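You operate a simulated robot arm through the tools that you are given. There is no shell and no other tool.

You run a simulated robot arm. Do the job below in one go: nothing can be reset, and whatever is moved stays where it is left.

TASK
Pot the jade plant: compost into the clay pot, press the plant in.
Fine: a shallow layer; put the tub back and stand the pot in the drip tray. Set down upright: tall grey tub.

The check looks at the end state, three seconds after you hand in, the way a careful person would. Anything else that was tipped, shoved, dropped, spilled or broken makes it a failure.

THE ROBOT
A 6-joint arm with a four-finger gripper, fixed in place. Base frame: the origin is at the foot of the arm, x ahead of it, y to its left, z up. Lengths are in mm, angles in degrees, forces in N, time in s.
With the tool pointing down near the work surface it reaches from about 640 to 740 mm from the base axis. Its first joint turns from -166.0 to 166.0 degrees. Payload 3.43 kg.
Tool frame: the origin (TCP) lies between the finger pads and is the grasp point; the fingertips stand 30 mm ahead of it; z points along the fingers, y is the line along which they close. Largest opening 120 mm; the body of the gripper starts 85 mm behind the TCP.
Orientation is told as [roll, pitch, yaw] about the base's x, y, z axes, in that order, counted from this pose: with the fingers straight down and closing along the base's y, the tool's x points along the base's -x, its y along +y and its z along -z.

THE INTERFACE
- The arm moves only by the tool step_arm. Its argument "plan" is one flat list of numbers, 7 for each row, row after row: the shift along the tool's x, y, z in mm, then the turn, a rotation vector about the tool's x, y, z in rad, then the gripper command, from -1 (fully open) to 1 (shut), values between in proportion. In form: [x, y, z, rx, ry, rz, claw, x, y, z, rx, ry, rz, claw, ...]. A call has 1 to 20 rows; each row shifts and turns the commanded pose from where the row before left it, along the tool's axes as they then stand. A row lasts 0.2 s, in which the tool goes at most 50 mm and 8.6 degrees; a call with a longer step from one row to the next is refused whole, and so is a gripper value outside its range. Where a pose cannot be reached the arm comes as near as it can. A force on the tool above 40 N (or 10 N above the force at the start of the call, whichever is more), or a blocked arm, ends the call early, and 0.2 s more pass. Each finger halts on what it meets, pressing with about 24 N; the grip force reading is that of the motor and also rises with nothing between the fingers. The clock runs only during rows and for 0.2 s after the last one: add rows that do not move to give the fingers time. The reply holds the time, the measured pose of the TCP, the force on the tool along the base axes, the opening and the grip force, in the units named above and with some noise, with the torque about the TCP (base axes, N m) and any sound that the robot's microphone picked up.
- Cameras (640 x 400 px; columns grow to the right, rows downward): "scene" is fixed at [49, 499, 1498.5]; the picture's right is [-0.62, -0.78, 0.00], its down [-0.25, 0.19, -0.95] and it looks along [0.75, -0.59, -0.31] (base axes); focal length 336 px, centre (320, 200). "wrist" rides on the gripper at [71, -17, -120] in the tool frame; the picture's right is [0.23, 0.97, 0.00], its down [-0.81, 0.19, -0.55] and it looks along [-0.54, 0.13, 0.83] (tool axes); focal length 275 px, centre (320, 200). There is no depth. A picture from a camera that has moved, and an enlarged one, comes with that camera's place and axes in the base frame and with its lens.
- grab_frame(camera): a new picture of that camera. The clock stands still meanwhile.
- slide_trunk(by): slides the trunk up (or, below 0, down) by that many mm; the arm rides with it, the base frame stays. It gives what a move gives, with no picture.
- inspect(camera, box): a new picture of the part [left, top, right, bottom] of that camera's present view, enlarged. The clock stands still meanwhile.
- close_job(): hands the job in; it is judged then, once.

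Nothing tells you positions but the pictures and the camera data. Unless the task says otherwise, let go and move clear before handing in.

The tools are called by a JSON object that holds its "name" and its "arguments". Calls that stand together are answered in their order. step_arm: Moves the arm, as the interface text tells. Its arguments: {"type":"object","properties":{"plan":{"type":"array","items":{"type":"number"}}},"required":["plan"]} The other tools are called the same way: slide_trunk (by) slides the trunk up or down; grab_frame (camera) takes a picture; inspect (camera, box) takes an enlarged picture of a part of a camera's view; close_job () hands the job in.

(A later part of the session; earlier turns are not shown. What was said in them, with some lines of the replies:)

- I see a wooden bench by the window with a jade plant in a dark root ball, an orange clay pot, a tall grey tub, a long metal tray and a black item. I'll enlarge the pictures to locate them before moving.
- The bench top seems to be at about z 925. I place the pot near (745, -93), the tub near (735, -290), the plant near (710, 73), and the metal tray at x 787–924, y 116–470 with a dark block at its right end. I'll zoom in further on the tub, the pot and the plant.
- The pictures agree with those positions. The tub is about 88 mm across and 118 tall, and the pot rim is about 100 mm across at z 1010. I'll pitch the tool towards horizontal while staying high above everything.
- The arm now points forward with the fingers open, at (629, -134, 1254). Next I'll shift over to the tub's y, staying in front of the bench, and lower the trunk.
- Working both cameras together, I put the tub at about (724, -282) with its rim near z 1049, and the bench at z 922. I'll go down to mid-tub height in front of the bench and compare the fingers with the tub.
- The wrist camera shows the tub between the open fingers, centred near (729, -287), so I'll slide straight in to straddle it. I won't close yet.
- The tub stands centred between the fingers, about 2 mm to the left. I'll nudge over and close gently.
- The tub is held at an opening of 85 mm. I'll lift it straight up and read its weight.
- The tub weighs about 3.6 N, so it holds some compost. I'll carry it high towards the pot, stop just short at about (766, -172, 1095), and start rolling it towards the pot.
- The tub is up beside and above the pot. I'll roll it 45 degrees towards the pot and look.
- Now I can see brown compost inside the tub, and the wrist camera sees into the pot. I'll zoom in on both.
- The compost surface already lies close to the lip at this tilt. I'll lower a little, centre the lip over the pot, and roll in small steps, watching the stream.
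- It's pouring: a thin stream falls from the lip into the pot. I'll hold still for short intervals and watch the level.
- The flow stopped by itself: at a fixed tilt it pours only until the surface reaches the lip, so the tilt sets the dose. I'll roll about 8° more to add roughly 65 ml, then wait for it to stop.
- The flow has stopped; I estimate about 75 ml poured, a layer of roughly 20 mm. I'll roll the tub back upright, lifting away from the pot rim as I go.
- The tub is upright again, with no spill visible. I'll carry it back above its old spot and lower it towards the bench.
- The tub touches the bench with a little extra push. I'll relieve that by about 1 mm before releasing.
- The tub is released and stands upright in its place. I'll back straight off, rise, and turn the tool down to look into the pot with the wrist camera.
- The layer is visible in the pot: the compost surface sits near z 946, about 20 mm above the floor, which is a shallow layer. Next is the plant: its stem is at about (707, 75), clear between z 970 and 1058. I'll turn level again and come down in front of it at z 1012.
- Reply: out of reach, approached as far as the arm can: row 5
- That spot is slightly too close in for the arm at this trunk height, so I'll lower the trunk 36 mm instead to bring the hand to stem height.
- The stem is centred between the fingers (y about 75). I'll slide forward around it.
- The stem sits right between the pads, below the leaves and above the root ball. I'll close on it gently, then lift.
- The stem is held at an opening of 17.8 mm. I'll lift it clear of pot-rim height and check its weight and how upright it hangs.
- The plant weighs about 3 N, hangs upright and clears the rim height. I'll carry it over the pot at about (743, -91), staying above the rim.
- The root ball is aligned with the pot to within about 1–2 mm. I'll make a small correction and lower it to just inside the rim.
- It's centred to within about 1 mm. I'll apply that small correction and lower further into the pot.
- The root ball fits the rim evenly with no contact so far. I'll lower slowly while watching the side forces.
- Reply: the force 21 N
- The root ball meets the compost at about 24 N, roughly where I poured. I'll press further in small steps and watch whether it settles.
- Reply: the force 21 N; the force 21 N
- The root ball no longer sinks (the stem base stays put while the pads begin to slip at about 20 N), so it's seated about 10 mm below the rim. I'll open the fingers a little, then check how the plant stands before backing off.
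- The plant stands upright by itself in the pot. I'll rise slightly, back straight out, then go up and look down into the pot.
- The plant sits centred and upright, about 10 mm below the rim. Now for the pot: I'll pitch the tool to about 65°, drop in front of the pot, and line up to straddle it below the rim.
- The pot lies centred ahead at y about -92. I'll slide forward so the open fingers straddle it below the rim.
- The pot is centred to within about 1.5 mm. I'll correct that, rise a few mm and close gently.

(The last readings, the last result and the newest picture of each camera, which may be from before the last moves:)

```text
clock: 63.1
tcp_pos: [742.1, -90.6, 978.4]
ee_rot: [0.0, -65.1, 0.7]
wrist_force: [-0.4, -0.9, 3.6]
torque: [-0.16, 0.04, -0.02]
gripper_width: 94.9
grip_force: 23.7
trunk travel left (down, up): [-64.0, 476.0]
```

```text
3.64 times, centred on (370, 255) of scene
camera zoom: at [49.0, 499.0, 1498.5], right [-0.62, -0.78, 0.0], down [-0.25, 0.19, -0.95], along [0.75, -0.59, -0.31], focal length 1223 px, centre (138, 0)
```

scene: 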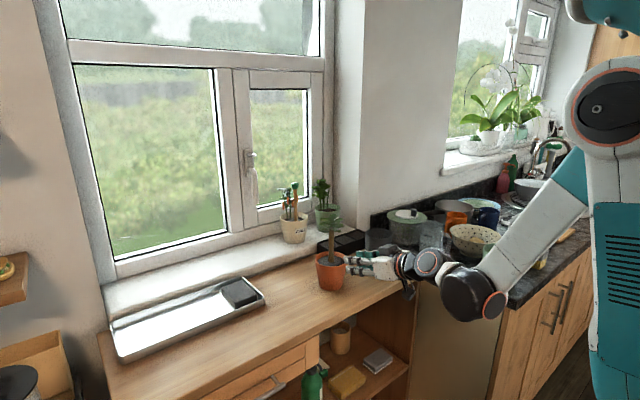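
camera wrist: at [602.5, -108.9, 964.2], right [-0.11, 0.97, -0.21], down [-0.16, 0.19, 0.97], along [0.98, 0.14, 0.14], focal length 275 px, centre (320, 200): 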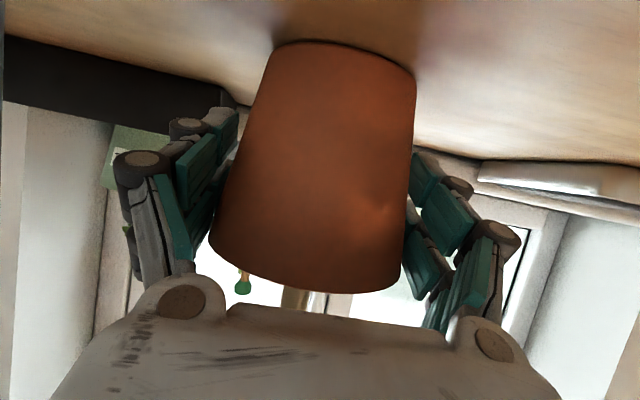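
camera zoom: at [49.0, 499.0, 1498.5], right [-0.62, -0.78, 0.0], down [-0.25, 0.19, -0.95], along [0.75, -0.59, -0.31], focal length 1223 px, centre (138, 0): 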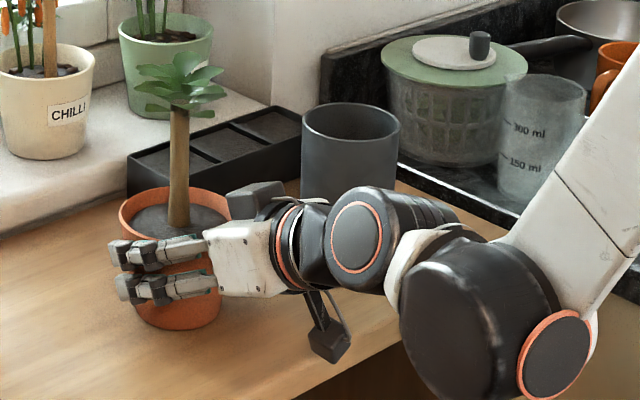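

The pot is gripped at 95 mm, just below the flare. I'll lift a little first and check it holds.

{"name": "step_arm", "arguments": {"plan": [-4.5, 0, -2.1, 0, 0, 0, 1, -9, 0, -4.2, 0, 0, 0, 1, -9, 0, -4.2, 0, 0, 0, 1, 0, 0, 0, 0, 0, 0, 1, 0, 0, 0, 0, 0, 0, 1]}}

{"name": "inspect", "arguments": {"camera": "scene", "box": [290, 190, 430, 300]}}

{"name": "grab_frame", "arguments": {"camera": "wrist"}}

```text
clock: 64.3
tcp_pos: [741.1, -91.0, 1003.9]
ee_rot: [-0.1, -64.9, 0.4]
wrist_force: [0.4, -0.3, -4.3]
torque: [-0.03, 0.02, 0.03]
gripper_width: 95.0
grip_force: 23.5
trunk travel left (down, up): [-64.0, 476.0]
```

```text
3.64 times, centred on (360, 245) of scene
camera zoom: at [49.0, 499.0, 1498.5], right [-0.62, -0.78, 0.0], down [-0.25, 0.19, -0.95], along [0.75, -0.59, -0.31], focal length 1223 px, centre (174, 36)
```

zoom: 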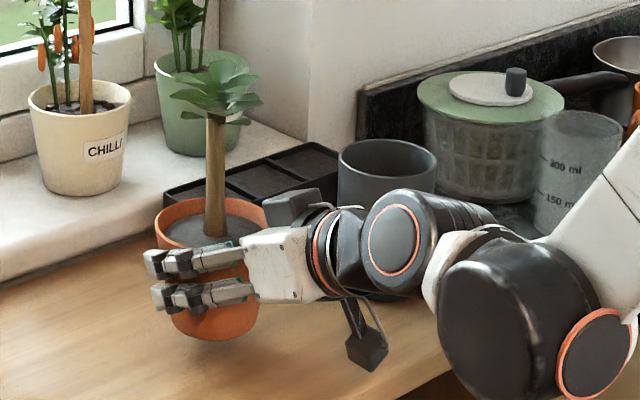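

```text
taken
camera wrist: at [603.1, -108.9, 988.7], right [-0.11, 0.97, -0.21], down [-0.16, 0.19, 0.97], along [0.98, 0.14, 0.14], focal length 275 px, centre (320, 200)
```

wrist: 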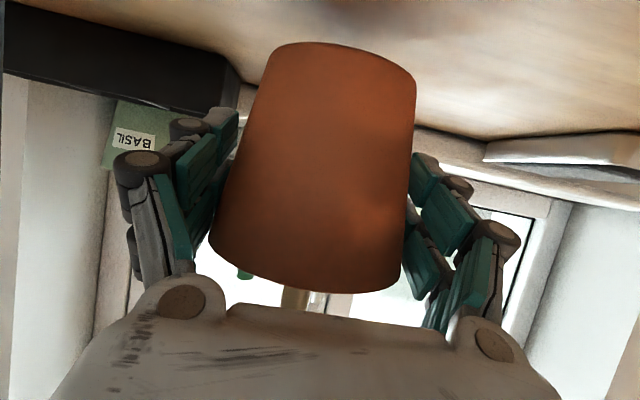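

It holds firmly and upright. I'll lift clear of the tray height and carry it left towards the tray, stopping part-way to check.

{"name": "step_arm", "arguments": {"plan": [-10, 0, -4.7, 0, 0, 0, 1, -14, 0, -6.5, 0, 0, 0, 1, -6, 0, -2.8, 0, 0, 0, 1, -1.51, 12, 3.23, 0, 0, 0, 1, -3.01, 24, 6.46, 0, 0, 0, 1, -4.02, 32, 8.62, 0, 0, 0, 1, -4.02, 32, 8.62, 0, 0, 0, 1, -4.02, 32, 8.62, 0, 0, 0, 1, -4.02, 32, 8.62, 0, 0, 0, 1, -3.01, 24, 6.46, 0, 0, 0, 1, -1.51, 12, 3.23, 0, 0, 0, 1, 0, 0, 0, 0, 0, 0, 1]}}

{"name": "grab_frame", "arguments": {"camera": "scene"}}

```text
clock: 67.0
tcp_pos: [797.7, 110.5, 1035.0]
ee_rot: [-0.1, -65.2, 0.6]
wrist_force: [-0.4, -0.2, -5.5]
torque: [0.03, 0.02, 0.01]
gripper_width: 95.0
grip_force: 23.8
trunk travel left (down, up): [-64.0, 476.0]
```

```text
taken
```

scene: 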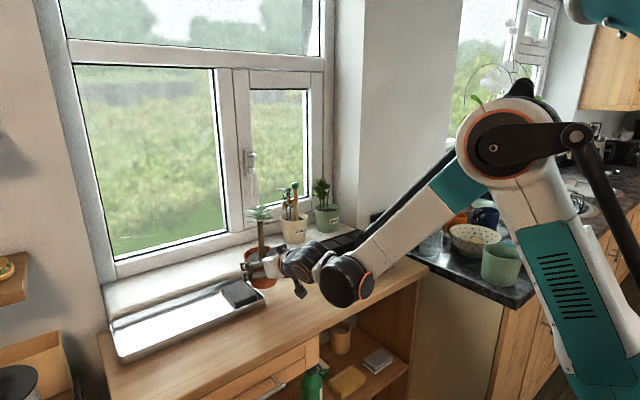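

{"name": "step_arm", "arguments": {"plan": [-1.55, 12, 3.3, 0, 0, 0, 1, -3.1, 24, 6.6, 0, 0, 0, 1, -4.12, 32, 8.84, 0, 0, 0, 1, -4.12, 32, 8.84, 0, 0, 0, 1, -4.12, 32, 8.84, 0, 0, 0, 1, -3.6, 28, 7.7, 0, 0, 0, 1, -2.06, 16, 4.4, 0, 0, 0, 1, -1, 8, 2.2, 0, 0, 0, 1, 0, 0, 0, 0, 0, 0, 1]}}

{"name": "grab_frame", "arguments": {"camera": "scene"}}

{"name": "inspect", "arguments": {"camera": "scene", "box": [100, 190, 320, 370]}}

{"name": "grab_frame", "arguments": {"camera": "wrist"}}

```text
clock: 69.0
tcp_pos: [852.7, 295.1, 1036.2]
ee_rot: [-0.1, -65.0, 0.6]
wrist_force: [-0.9, 0.2, -5.5]
torque: [0.0, -0.01, -0.01]
gripper_width: 95.1
grip_force: 24.0
trunk travel left (down, up): [-64.0, 476.0]
```

```text
taken
```

scene: 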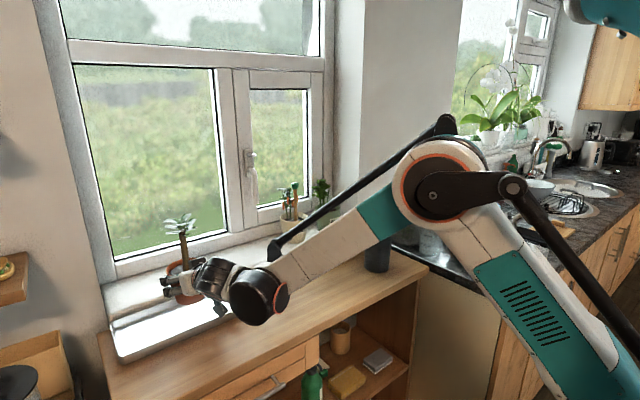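

```text
2.22 times, centred on (210, 280) of scene
camera zoom: at [49.0, 499.0, 1498.5], right [-0.62, -0.78, 0.0], down [-0.25, 0.19, -0.95], along [0.75, -0.59, -0.31], focal length 748 px, centre (564, 22)
```

zoom: 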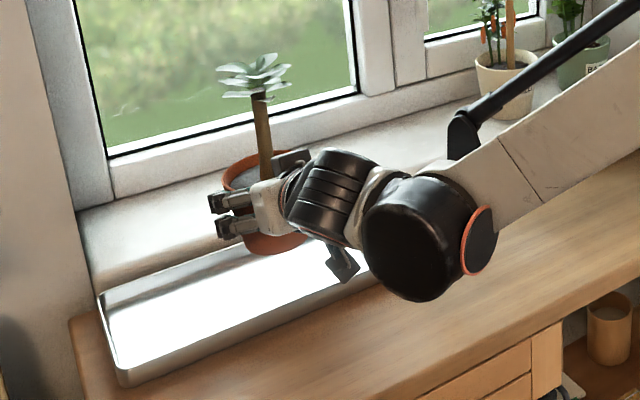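

```text
taken
camera wrist: at [715.1, 277.0, 1022.1], right [-0.11, 0.97, -0.21], down [-0.16, 0.19, 0.97], along [0.98, 0.14, 0.14], focal length 275 px, centre (320, 200)
```

wrist: 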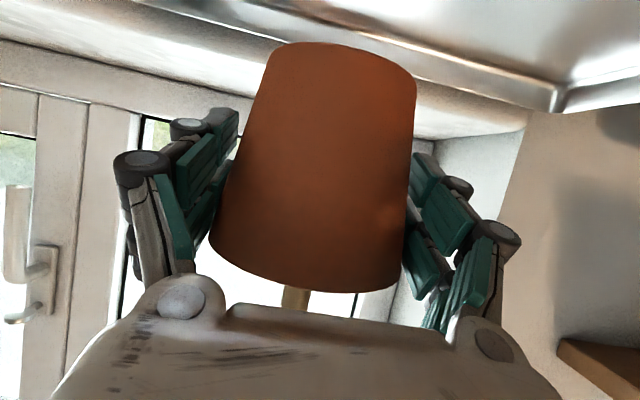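

The pot hangs over the tray interior at about (852, 295), well left of the dark block. I'll lower it towards the tray floor.

{"name": "step_arm", "arguments": {"plan": [8.7, 0, 4.06, 0, 0, 0, 1, 8.7, 0, 4.06, 0, 0, 0, 1, 8.7, 0, 4.06, 0, 0, 0, 1, 8.7, 0, 4.06, 0, 0, 0, 1, 5, 0, 2.3, 0, 0, 0, 1, 0, 0, 0, 0, 0, 0, 1]}}

{"name": "inspect", "arguments": {"camera": "scene", "box": [120, 210, 280, 350]}}

{"name": "grab_frame", "arguments": {"camera": "wrist"}}

```text
clock: 70.3
tcp_pos: [853.8, 294.8, 991.7]
ee_rot: [-0.1, -65.0, 0.6]
wrist_force: [-0.4, -0.4, -4.8]
torque: [0.0, 0.01, -0.02]
gripper_width: 94.6
grip_force: 24.1
trunk travel left (down, up): [-64.0, 476.0]
```

```text
2.86 times, centred on (200, 280) of scene
camera zoom: at [49.0, 499.0, 1498.5], right [-0.62, -0.78, 0.0], down [-0.25, 0.19, -0.95], along [0.75, -0.59, -0.31], focal length 961 px, centre (663, -29)
```

zoom: 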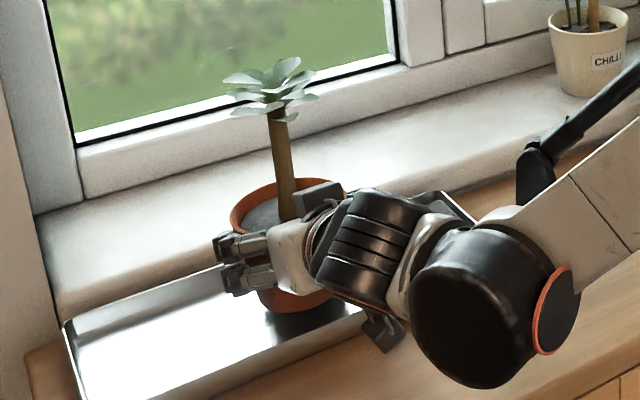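

```text
taken
camera wrist: at [715.2, 276.5, 977.8], right [-0.11, 0.97, -0.21], down [-0.16, 0.19, 0.97], along [0.98, 0.14, 0.14], focal length 275 px, centre (320, 200)
```

wrist: 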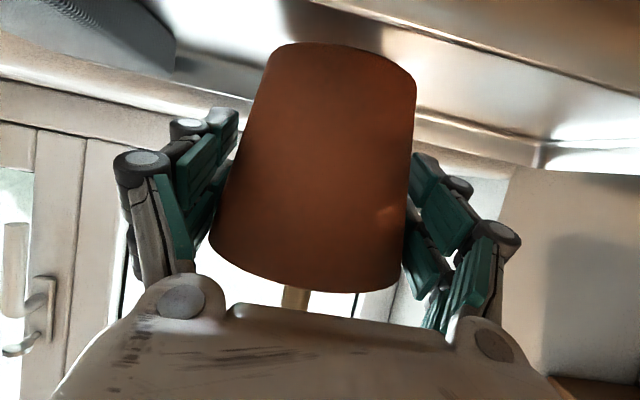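

{"name": "step_arm", "arguments": {"plan": [2.27, 0, 1.06, 0, 0, 0, 1, 2.27, 0, 1.06, 0, 0, 0, 1, 1.4, 0, 0.6, 0, 0, 0, 1, 0, 0, 0, 0, 0, 0, 1]}}

```text
clock: 71.3
tcp_pos: [852.9, 295.8, 985.6]
ee_rot: [-0.1, -65.1, 0.6]
wrist_force: [0.1, 0.7, -5.5]
torque: [0.01, 0.04, 0.0]
gripper_width: 94.9
grip_force: 24.4
trunk travel left (down, up): [-64.0, 476.0]
```

{"name": "step_arm", "arguments": {"plan": [1.4, 0, 0.65, 0, 0, 0, 1, 1.4, 0, 0.65, 0, 0, 0, 1, 0, 0, 0, 0, 0, 0, 1]}}

```text
clock: 72.2
tcp_pos: [853.1, 295.0, 982.9]
ee_rot: [0.0, -65.2, 0.7]
wrist_force: [5.1, 1.2, 5.5]
torque: [0.31, -0.17, -0.09]
gripper_width: 94.9
grip_force: 23.9
trunk travel left (down, up): [-64.0, 476.0]
```

{"name": "inspect", "arguments": {"camera": "scene", "box": [150, 240, 230, 310]}}

{"name": "grab_frame", "arguments": {"camera": "wrist"}}

```text
5.71 times, centred on (190, 275) of scene
camera zoom: at [49.0, 499.0, 1498.5], right [-0.62, -0.78, 0.0], down [-0.25, 0.19, -0.95], along [0.75, -0.59, -0.31], focal length 1922 px, centre (1063, -229)
```

zoom: 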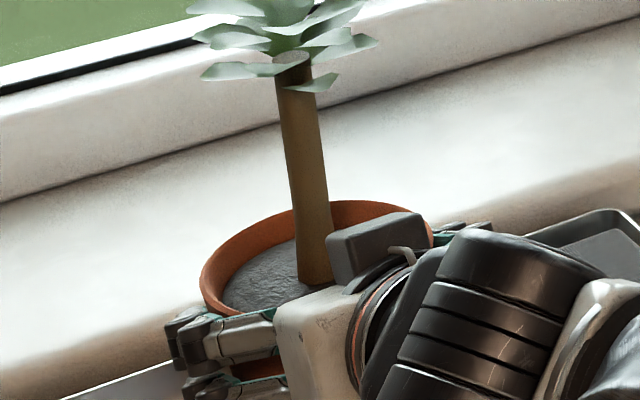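

```text
taken
camera wrist: at [714.6, 276.3, 968.6], right [-0.11, 0.97, -0.21], down [-0.16, 0.19, 0.97], along [0.98, 0.14, 0.14], focal length 275 px, centre (320, 200)
```

wrist: 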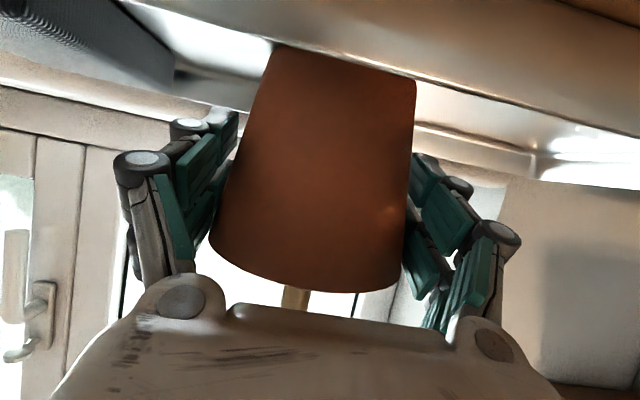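

The pot base is inside the tray behind its front wall and touching the floor. I'll settle it another 0.7 mm and then open slowly.

{"name": "step_arm", "arguments": {"plan": [0.65, 0, 0.3, 0, 0, 0, 1, 0, 0, 0, 0, 0, 0, 1]}}

```text
clock: 72.8
tcp_pos: [850.7, 294.0, 982.6]
ee_rot: [0.0, -65.1, 0.6]
wrist_force: [4.5, 1.5, 12.9]
torque: [0.06, 0.25, -0.04]
gripper_width: 94.9
grip_force: 23.6
trunk travel left (down, up): [-64.0, 476.0]
```

{"name": "step_arm", "arguments": {"plan": [0, 0, 0, 0, 0, 0, -0.5, 0, 0, 0, 0, 0, 0, -0.6, 0, 0, 0, 0, 0, 0, -0.68, 0, 0, 0, 0, 0, 0, -0.78, 0, 0, 0, 0, 0, 0, -0.88, 0, 0, 0, 0, 0, 0, -0.88]}}

{"name": "inspect", "arguments": {"camera": "scene", "box": [120, 200, 280, 340]}}

{"name": "grab_frame", "arguments": {"camera": "wrist"}}

```text
clock: 74.2
tcp_pos: [852.8, 294.4, 980.9]
ee_rot: [0.0, -65.2, 0.6]
wrist_force: [0.5, -0.3, -0.1]
torque: [0.0, 0.03, -0.02]
gripper_width: 113.0
grip_force: 0.1
trunk travel left (down, up): [-64.0, 476.0]
```

```text
2.86 times, centred on (200, 270) of scene
camera zoom: at [49.0, 499.0, 1498.5], right [-0.62, -0.78, 0.0], down [-0.25, 0.19, -0.95], along [0.75, -0.59, -0.31], focal length 961 px, centre (663, 0)
```

zoom: 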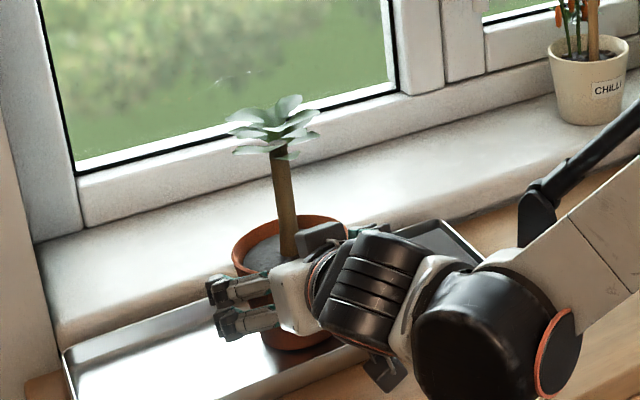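

```text
taken
camera wrist: at [714.3, 276.2, 967.4], right [-0.11, 0.97, -0.21], down [-0.16, 0.19, 0.97], along [0.98, 0.14, 0.14], focal length 275 px, centre (320, 200)
```

wrist: 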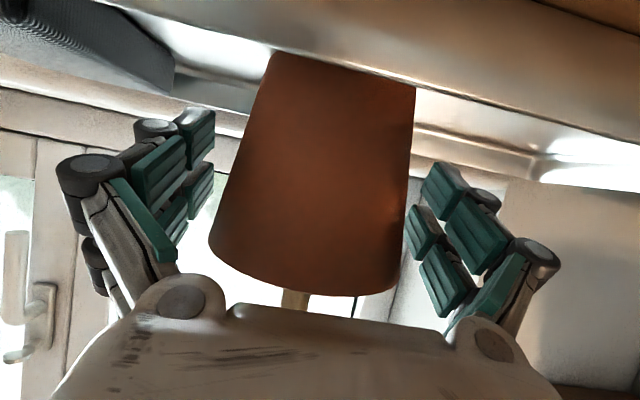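

The pot stands upright in the tray and is released. I'll back straight out, then rise.

{"name": "step_arm", "arguments": {"plan": [-2.7, 0, -1.3, 0, 0, 0, -0.95, 5, 0.1, -10.7, 0, 0, 0, -0.95, 7.9, 0.2, -17, 0, 0, 0, -0.95, 7.9, 0.2, -17, 0, 0, 0, -0.95, 7.9, 0.2, -17, 0, 0, 0, -0.95, 7.9, 0.2, -17, 0, 0, 0, -0.95, 7.9, 0.2, -17, 0, 0, 0, -0.95, 7.9, 0.2, -17, 0, 0, 0, -0.95, 7.9, 0.2, -17, 0, 0, 0, -0.95, 0, 0, 0, 0, 0, 0, -0.95]}}

{"name": "grab_frame", "arguments": {"camera": "scene"}}

{"name": "grab_frame", "arguments": {"camera": "wrist"}}

```text
clock: 76.3
tcp_pos: [709.1, 294.5, 984.8]
ee_rot: [0.0, -65.1, 0.6]
wrist_force: [-0.4, 0.2, 0.2]
torque: [-0.01, 0.03, -0.01]
gripper_width: 116.8
grip_force: 0.1
trunk travel left (down, up): [-64.0, 476.0]
```

```text
taken
```

scene: 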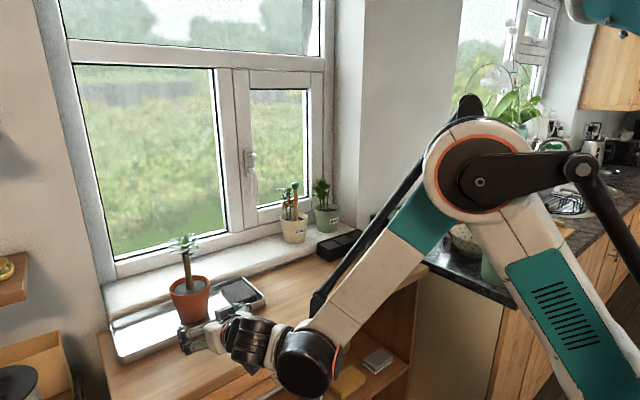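

```text
taken
camera wrist: at [570.8, 276.9, 970.3], right [-0.11, 0.97, -0.21], down [-0.16, 0.19, 0.97], along [0.98, 0.14, 0.14], focal length 275 px, centre (320, 200)
```

wrist: 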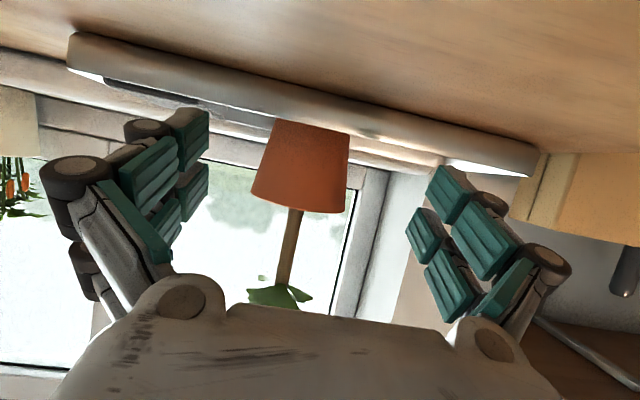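

{"name": "step_arm", "arguments": {"plan": [-26, 0, -23.2, 0, 0, 0, -0.95, -26, 0, -23.2, 0, 0, 0, -0.95, -26, 0, -23.2, 0, 0, 0, -0.95, -26, 0, -23.2, 0, 0, 0, -0.95, -26, 0, -23.2, 0, 0, 0, -0.95, -26, 0, -23.2, 0, 0, 0, -0.95, 0, -40, 0, 0, 0, 0, -0.95, 0, -40, 0, 0, 0, 0, -0.95, 0, -40, 0, 0, 0, 0, -0.95, 0, -40, 0, 0, 0, 0, -0.95, 0, -40, 0, 0, 0, 0, -0.95, 0, 0, 0, 0, 0, 0, -0.95]}}

{"name": "grab_frame", "arguments": {"camera": "scene"}}

{"name": "inspect", "arguments": {"camera": "scene", "box": [110, 210, 270, 350]}}

{"name": "inspect", "arguments": {"camera": "scene", "box": [270, 200, 430, 310]}}

```text
clock: 79.0
tcp_pos: [651.1, 94.4, 1183.2]
ee_rot: [0.0, -65.1, 0.5]
wrist_force: [0.3, -0.6, 0.8]
torque: [0.0, 0.05, 0.01]
gripper_width: 117.2
grip_force: 0.1
trunk travel left (down, up): [-64.0, 476.0]
```

```text
taken
```

scene: 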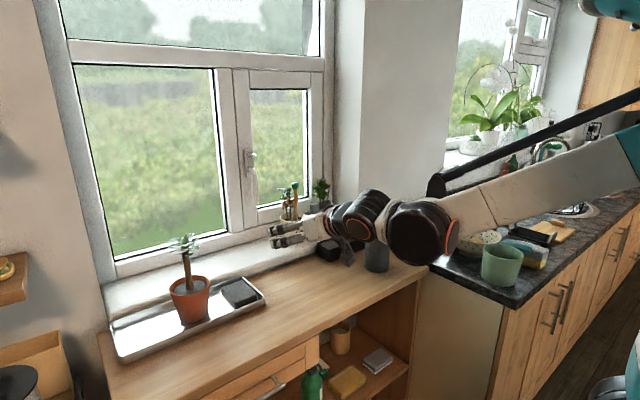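

```text
2.86 times, centred on (190, 280) of scene
camera zoom: at [49.0, 499.0, 1498.5], right [-0.62, -0.78, 0.0], down [-0.25, 0.19, -0.95], along [0.75, -0.59, -0.31], focal length 961 px, centre (691, -29)
```

zoom: 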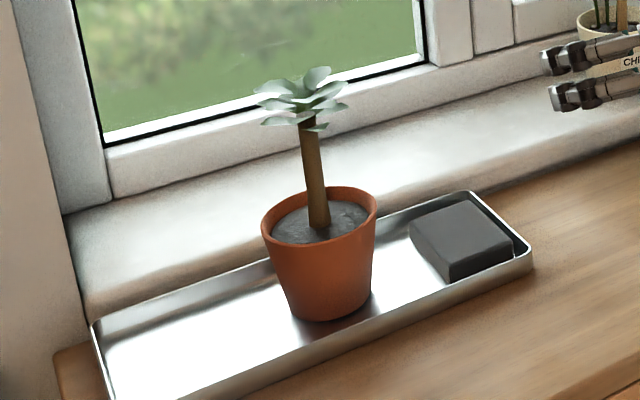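

```text
3.64 times, centred on (350, 255) of scene
camera zoom: at [49.0, 499.0, 1498.5], right [-0.62, -0.78, 0.0], down [-0.25, 0.19, -0.95], along [0.75, -0.59, -0.31], focal length 1223 px, centre (211, 0)
```

zoom: 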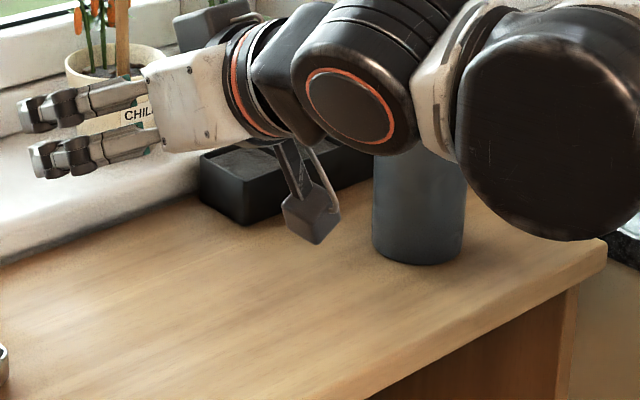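

The pot with the plant stands upright in the tray, the block is untouched and the bench is clean. I'll pull the arm further back to check the tub and everything else before handing in.

{"name": "step_arm", "arguments": {"plan": [-20, -20, -25, 0, 0, 0, -0.95, -20, -20, -25, 0, 0, 0, -0.95, -20, -20, -25, 0, 0, 0, -0.95, 0, 0, 0, 0, 0.14, 0, -0.95, 0, 0, 0, 0, 0.14, 0, -0.95, 0, 0, 0, 0, 0.14, 0, -0.95, 0, 0, 0, 0, 0.14, 0, -0.95, 0, 0, 0, 0, 0.14, 0, -0.95, 0, 0, 0, 0, 0.14, 0, -0.95, 0, 0, 0, 0, 0.14, 0, -0.95, 0, 0, 0, 0, 0.14, 0, -0.95, 0, 0, 0, 0, 0, 0, -0.95]}}

{"name": "grab_frame", "arguments": {"camera": "scene"}}

{"name": "grab_frame", "arguments": {"camera": "wrist"}}

{"name": "inspect", "arguments": {"camera": "scene", "box": [270, 200, 430, 310]}}

```text
clock: 81.5
tcp_pos: [608.8, 34.1, 1271.4]
ee_rot: [-0.1, -0.8, 0.5]
wrist_force: [0.6, 0.3, -0.7]
torque: [-0.02, 0.03, -0.03]
gripper_width: 116.9
grip_force: 0.0
trunk travel left (down, up): [-64.0, 476.0]
```

```text
taken
```

scene: 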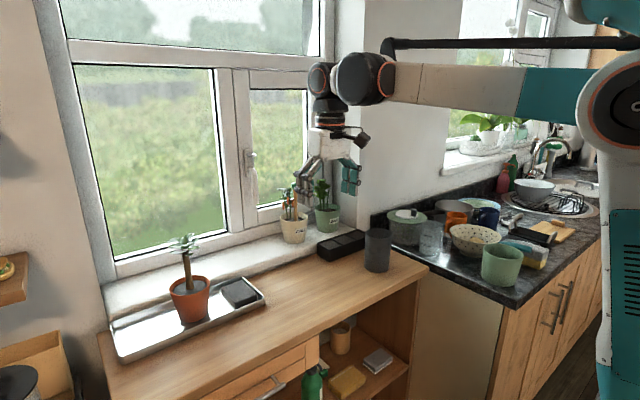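

```text
taken
camera wrist: at [537.2, 15.8, 1389.8], right [-0.24, 0.97, 0.0], down [0.8, 0.2, 0.56], along [0.55, 0.13, -0.83], focal length 275 px, centre (320, 200)
```

wrist: 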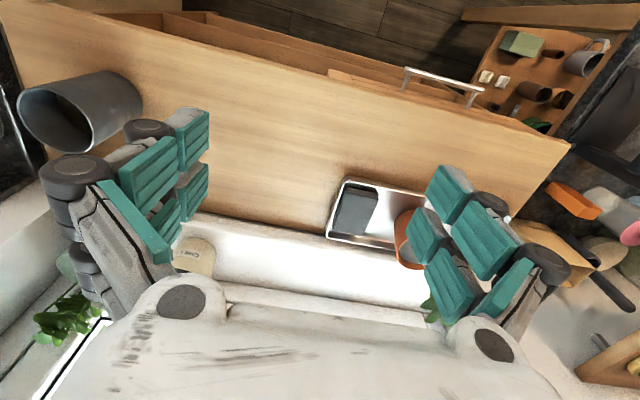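

```text
3.64 times, centred on (350, 255) of scene
camera zoom: at [49.0, 499.0, 1498.5], right [-0.62, -0.78, 0.0], down [-0.25, 0.19, -0.95], along [0.75, -0.59, -0.31], focal length 1223 px, centre (211, 0)
```

zoom: 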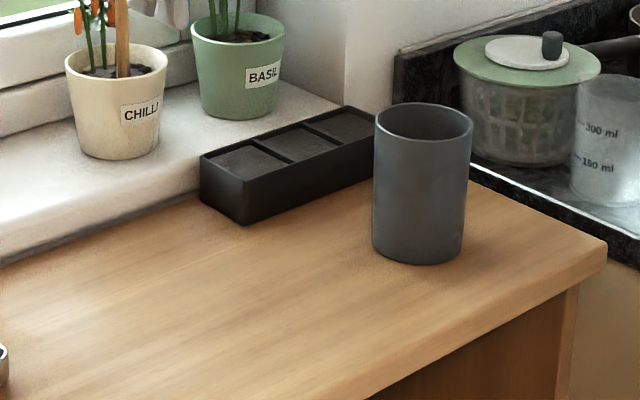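

Everything is in place: the pot with the pressed-in plant is upright in the drip tray, the grey tub is upright where it started, and nothing else was moved or spilled. The gripper is empty and clear, so I'm handing in.

{"name": "close_job", "arguments": {}}

```text
The job is handed in.
```

The jade plant is potted and the job is handed in. I don't have the check's verdict.

- **Compost:** about 75 ml went into the clay pot, a layer roughly 20 mm deep. I saw no spill on the bench.
- **Plant:** it is pressed in with about 20 N. The root ball sits about 10 mm below the rim, and the stem is upright and centred.
- **Tub:** the tall grey tub stands upright within about 2 mm of where it started.
- **Pot:** it stands upright in the long metal tray on the bench, which I took to be the drip tray. The dark block already in that tray was not touched.

Pressing stopped when the fingers began to slip on the stem and the root ball no longer sank. The gripper is empty and clear of everything.
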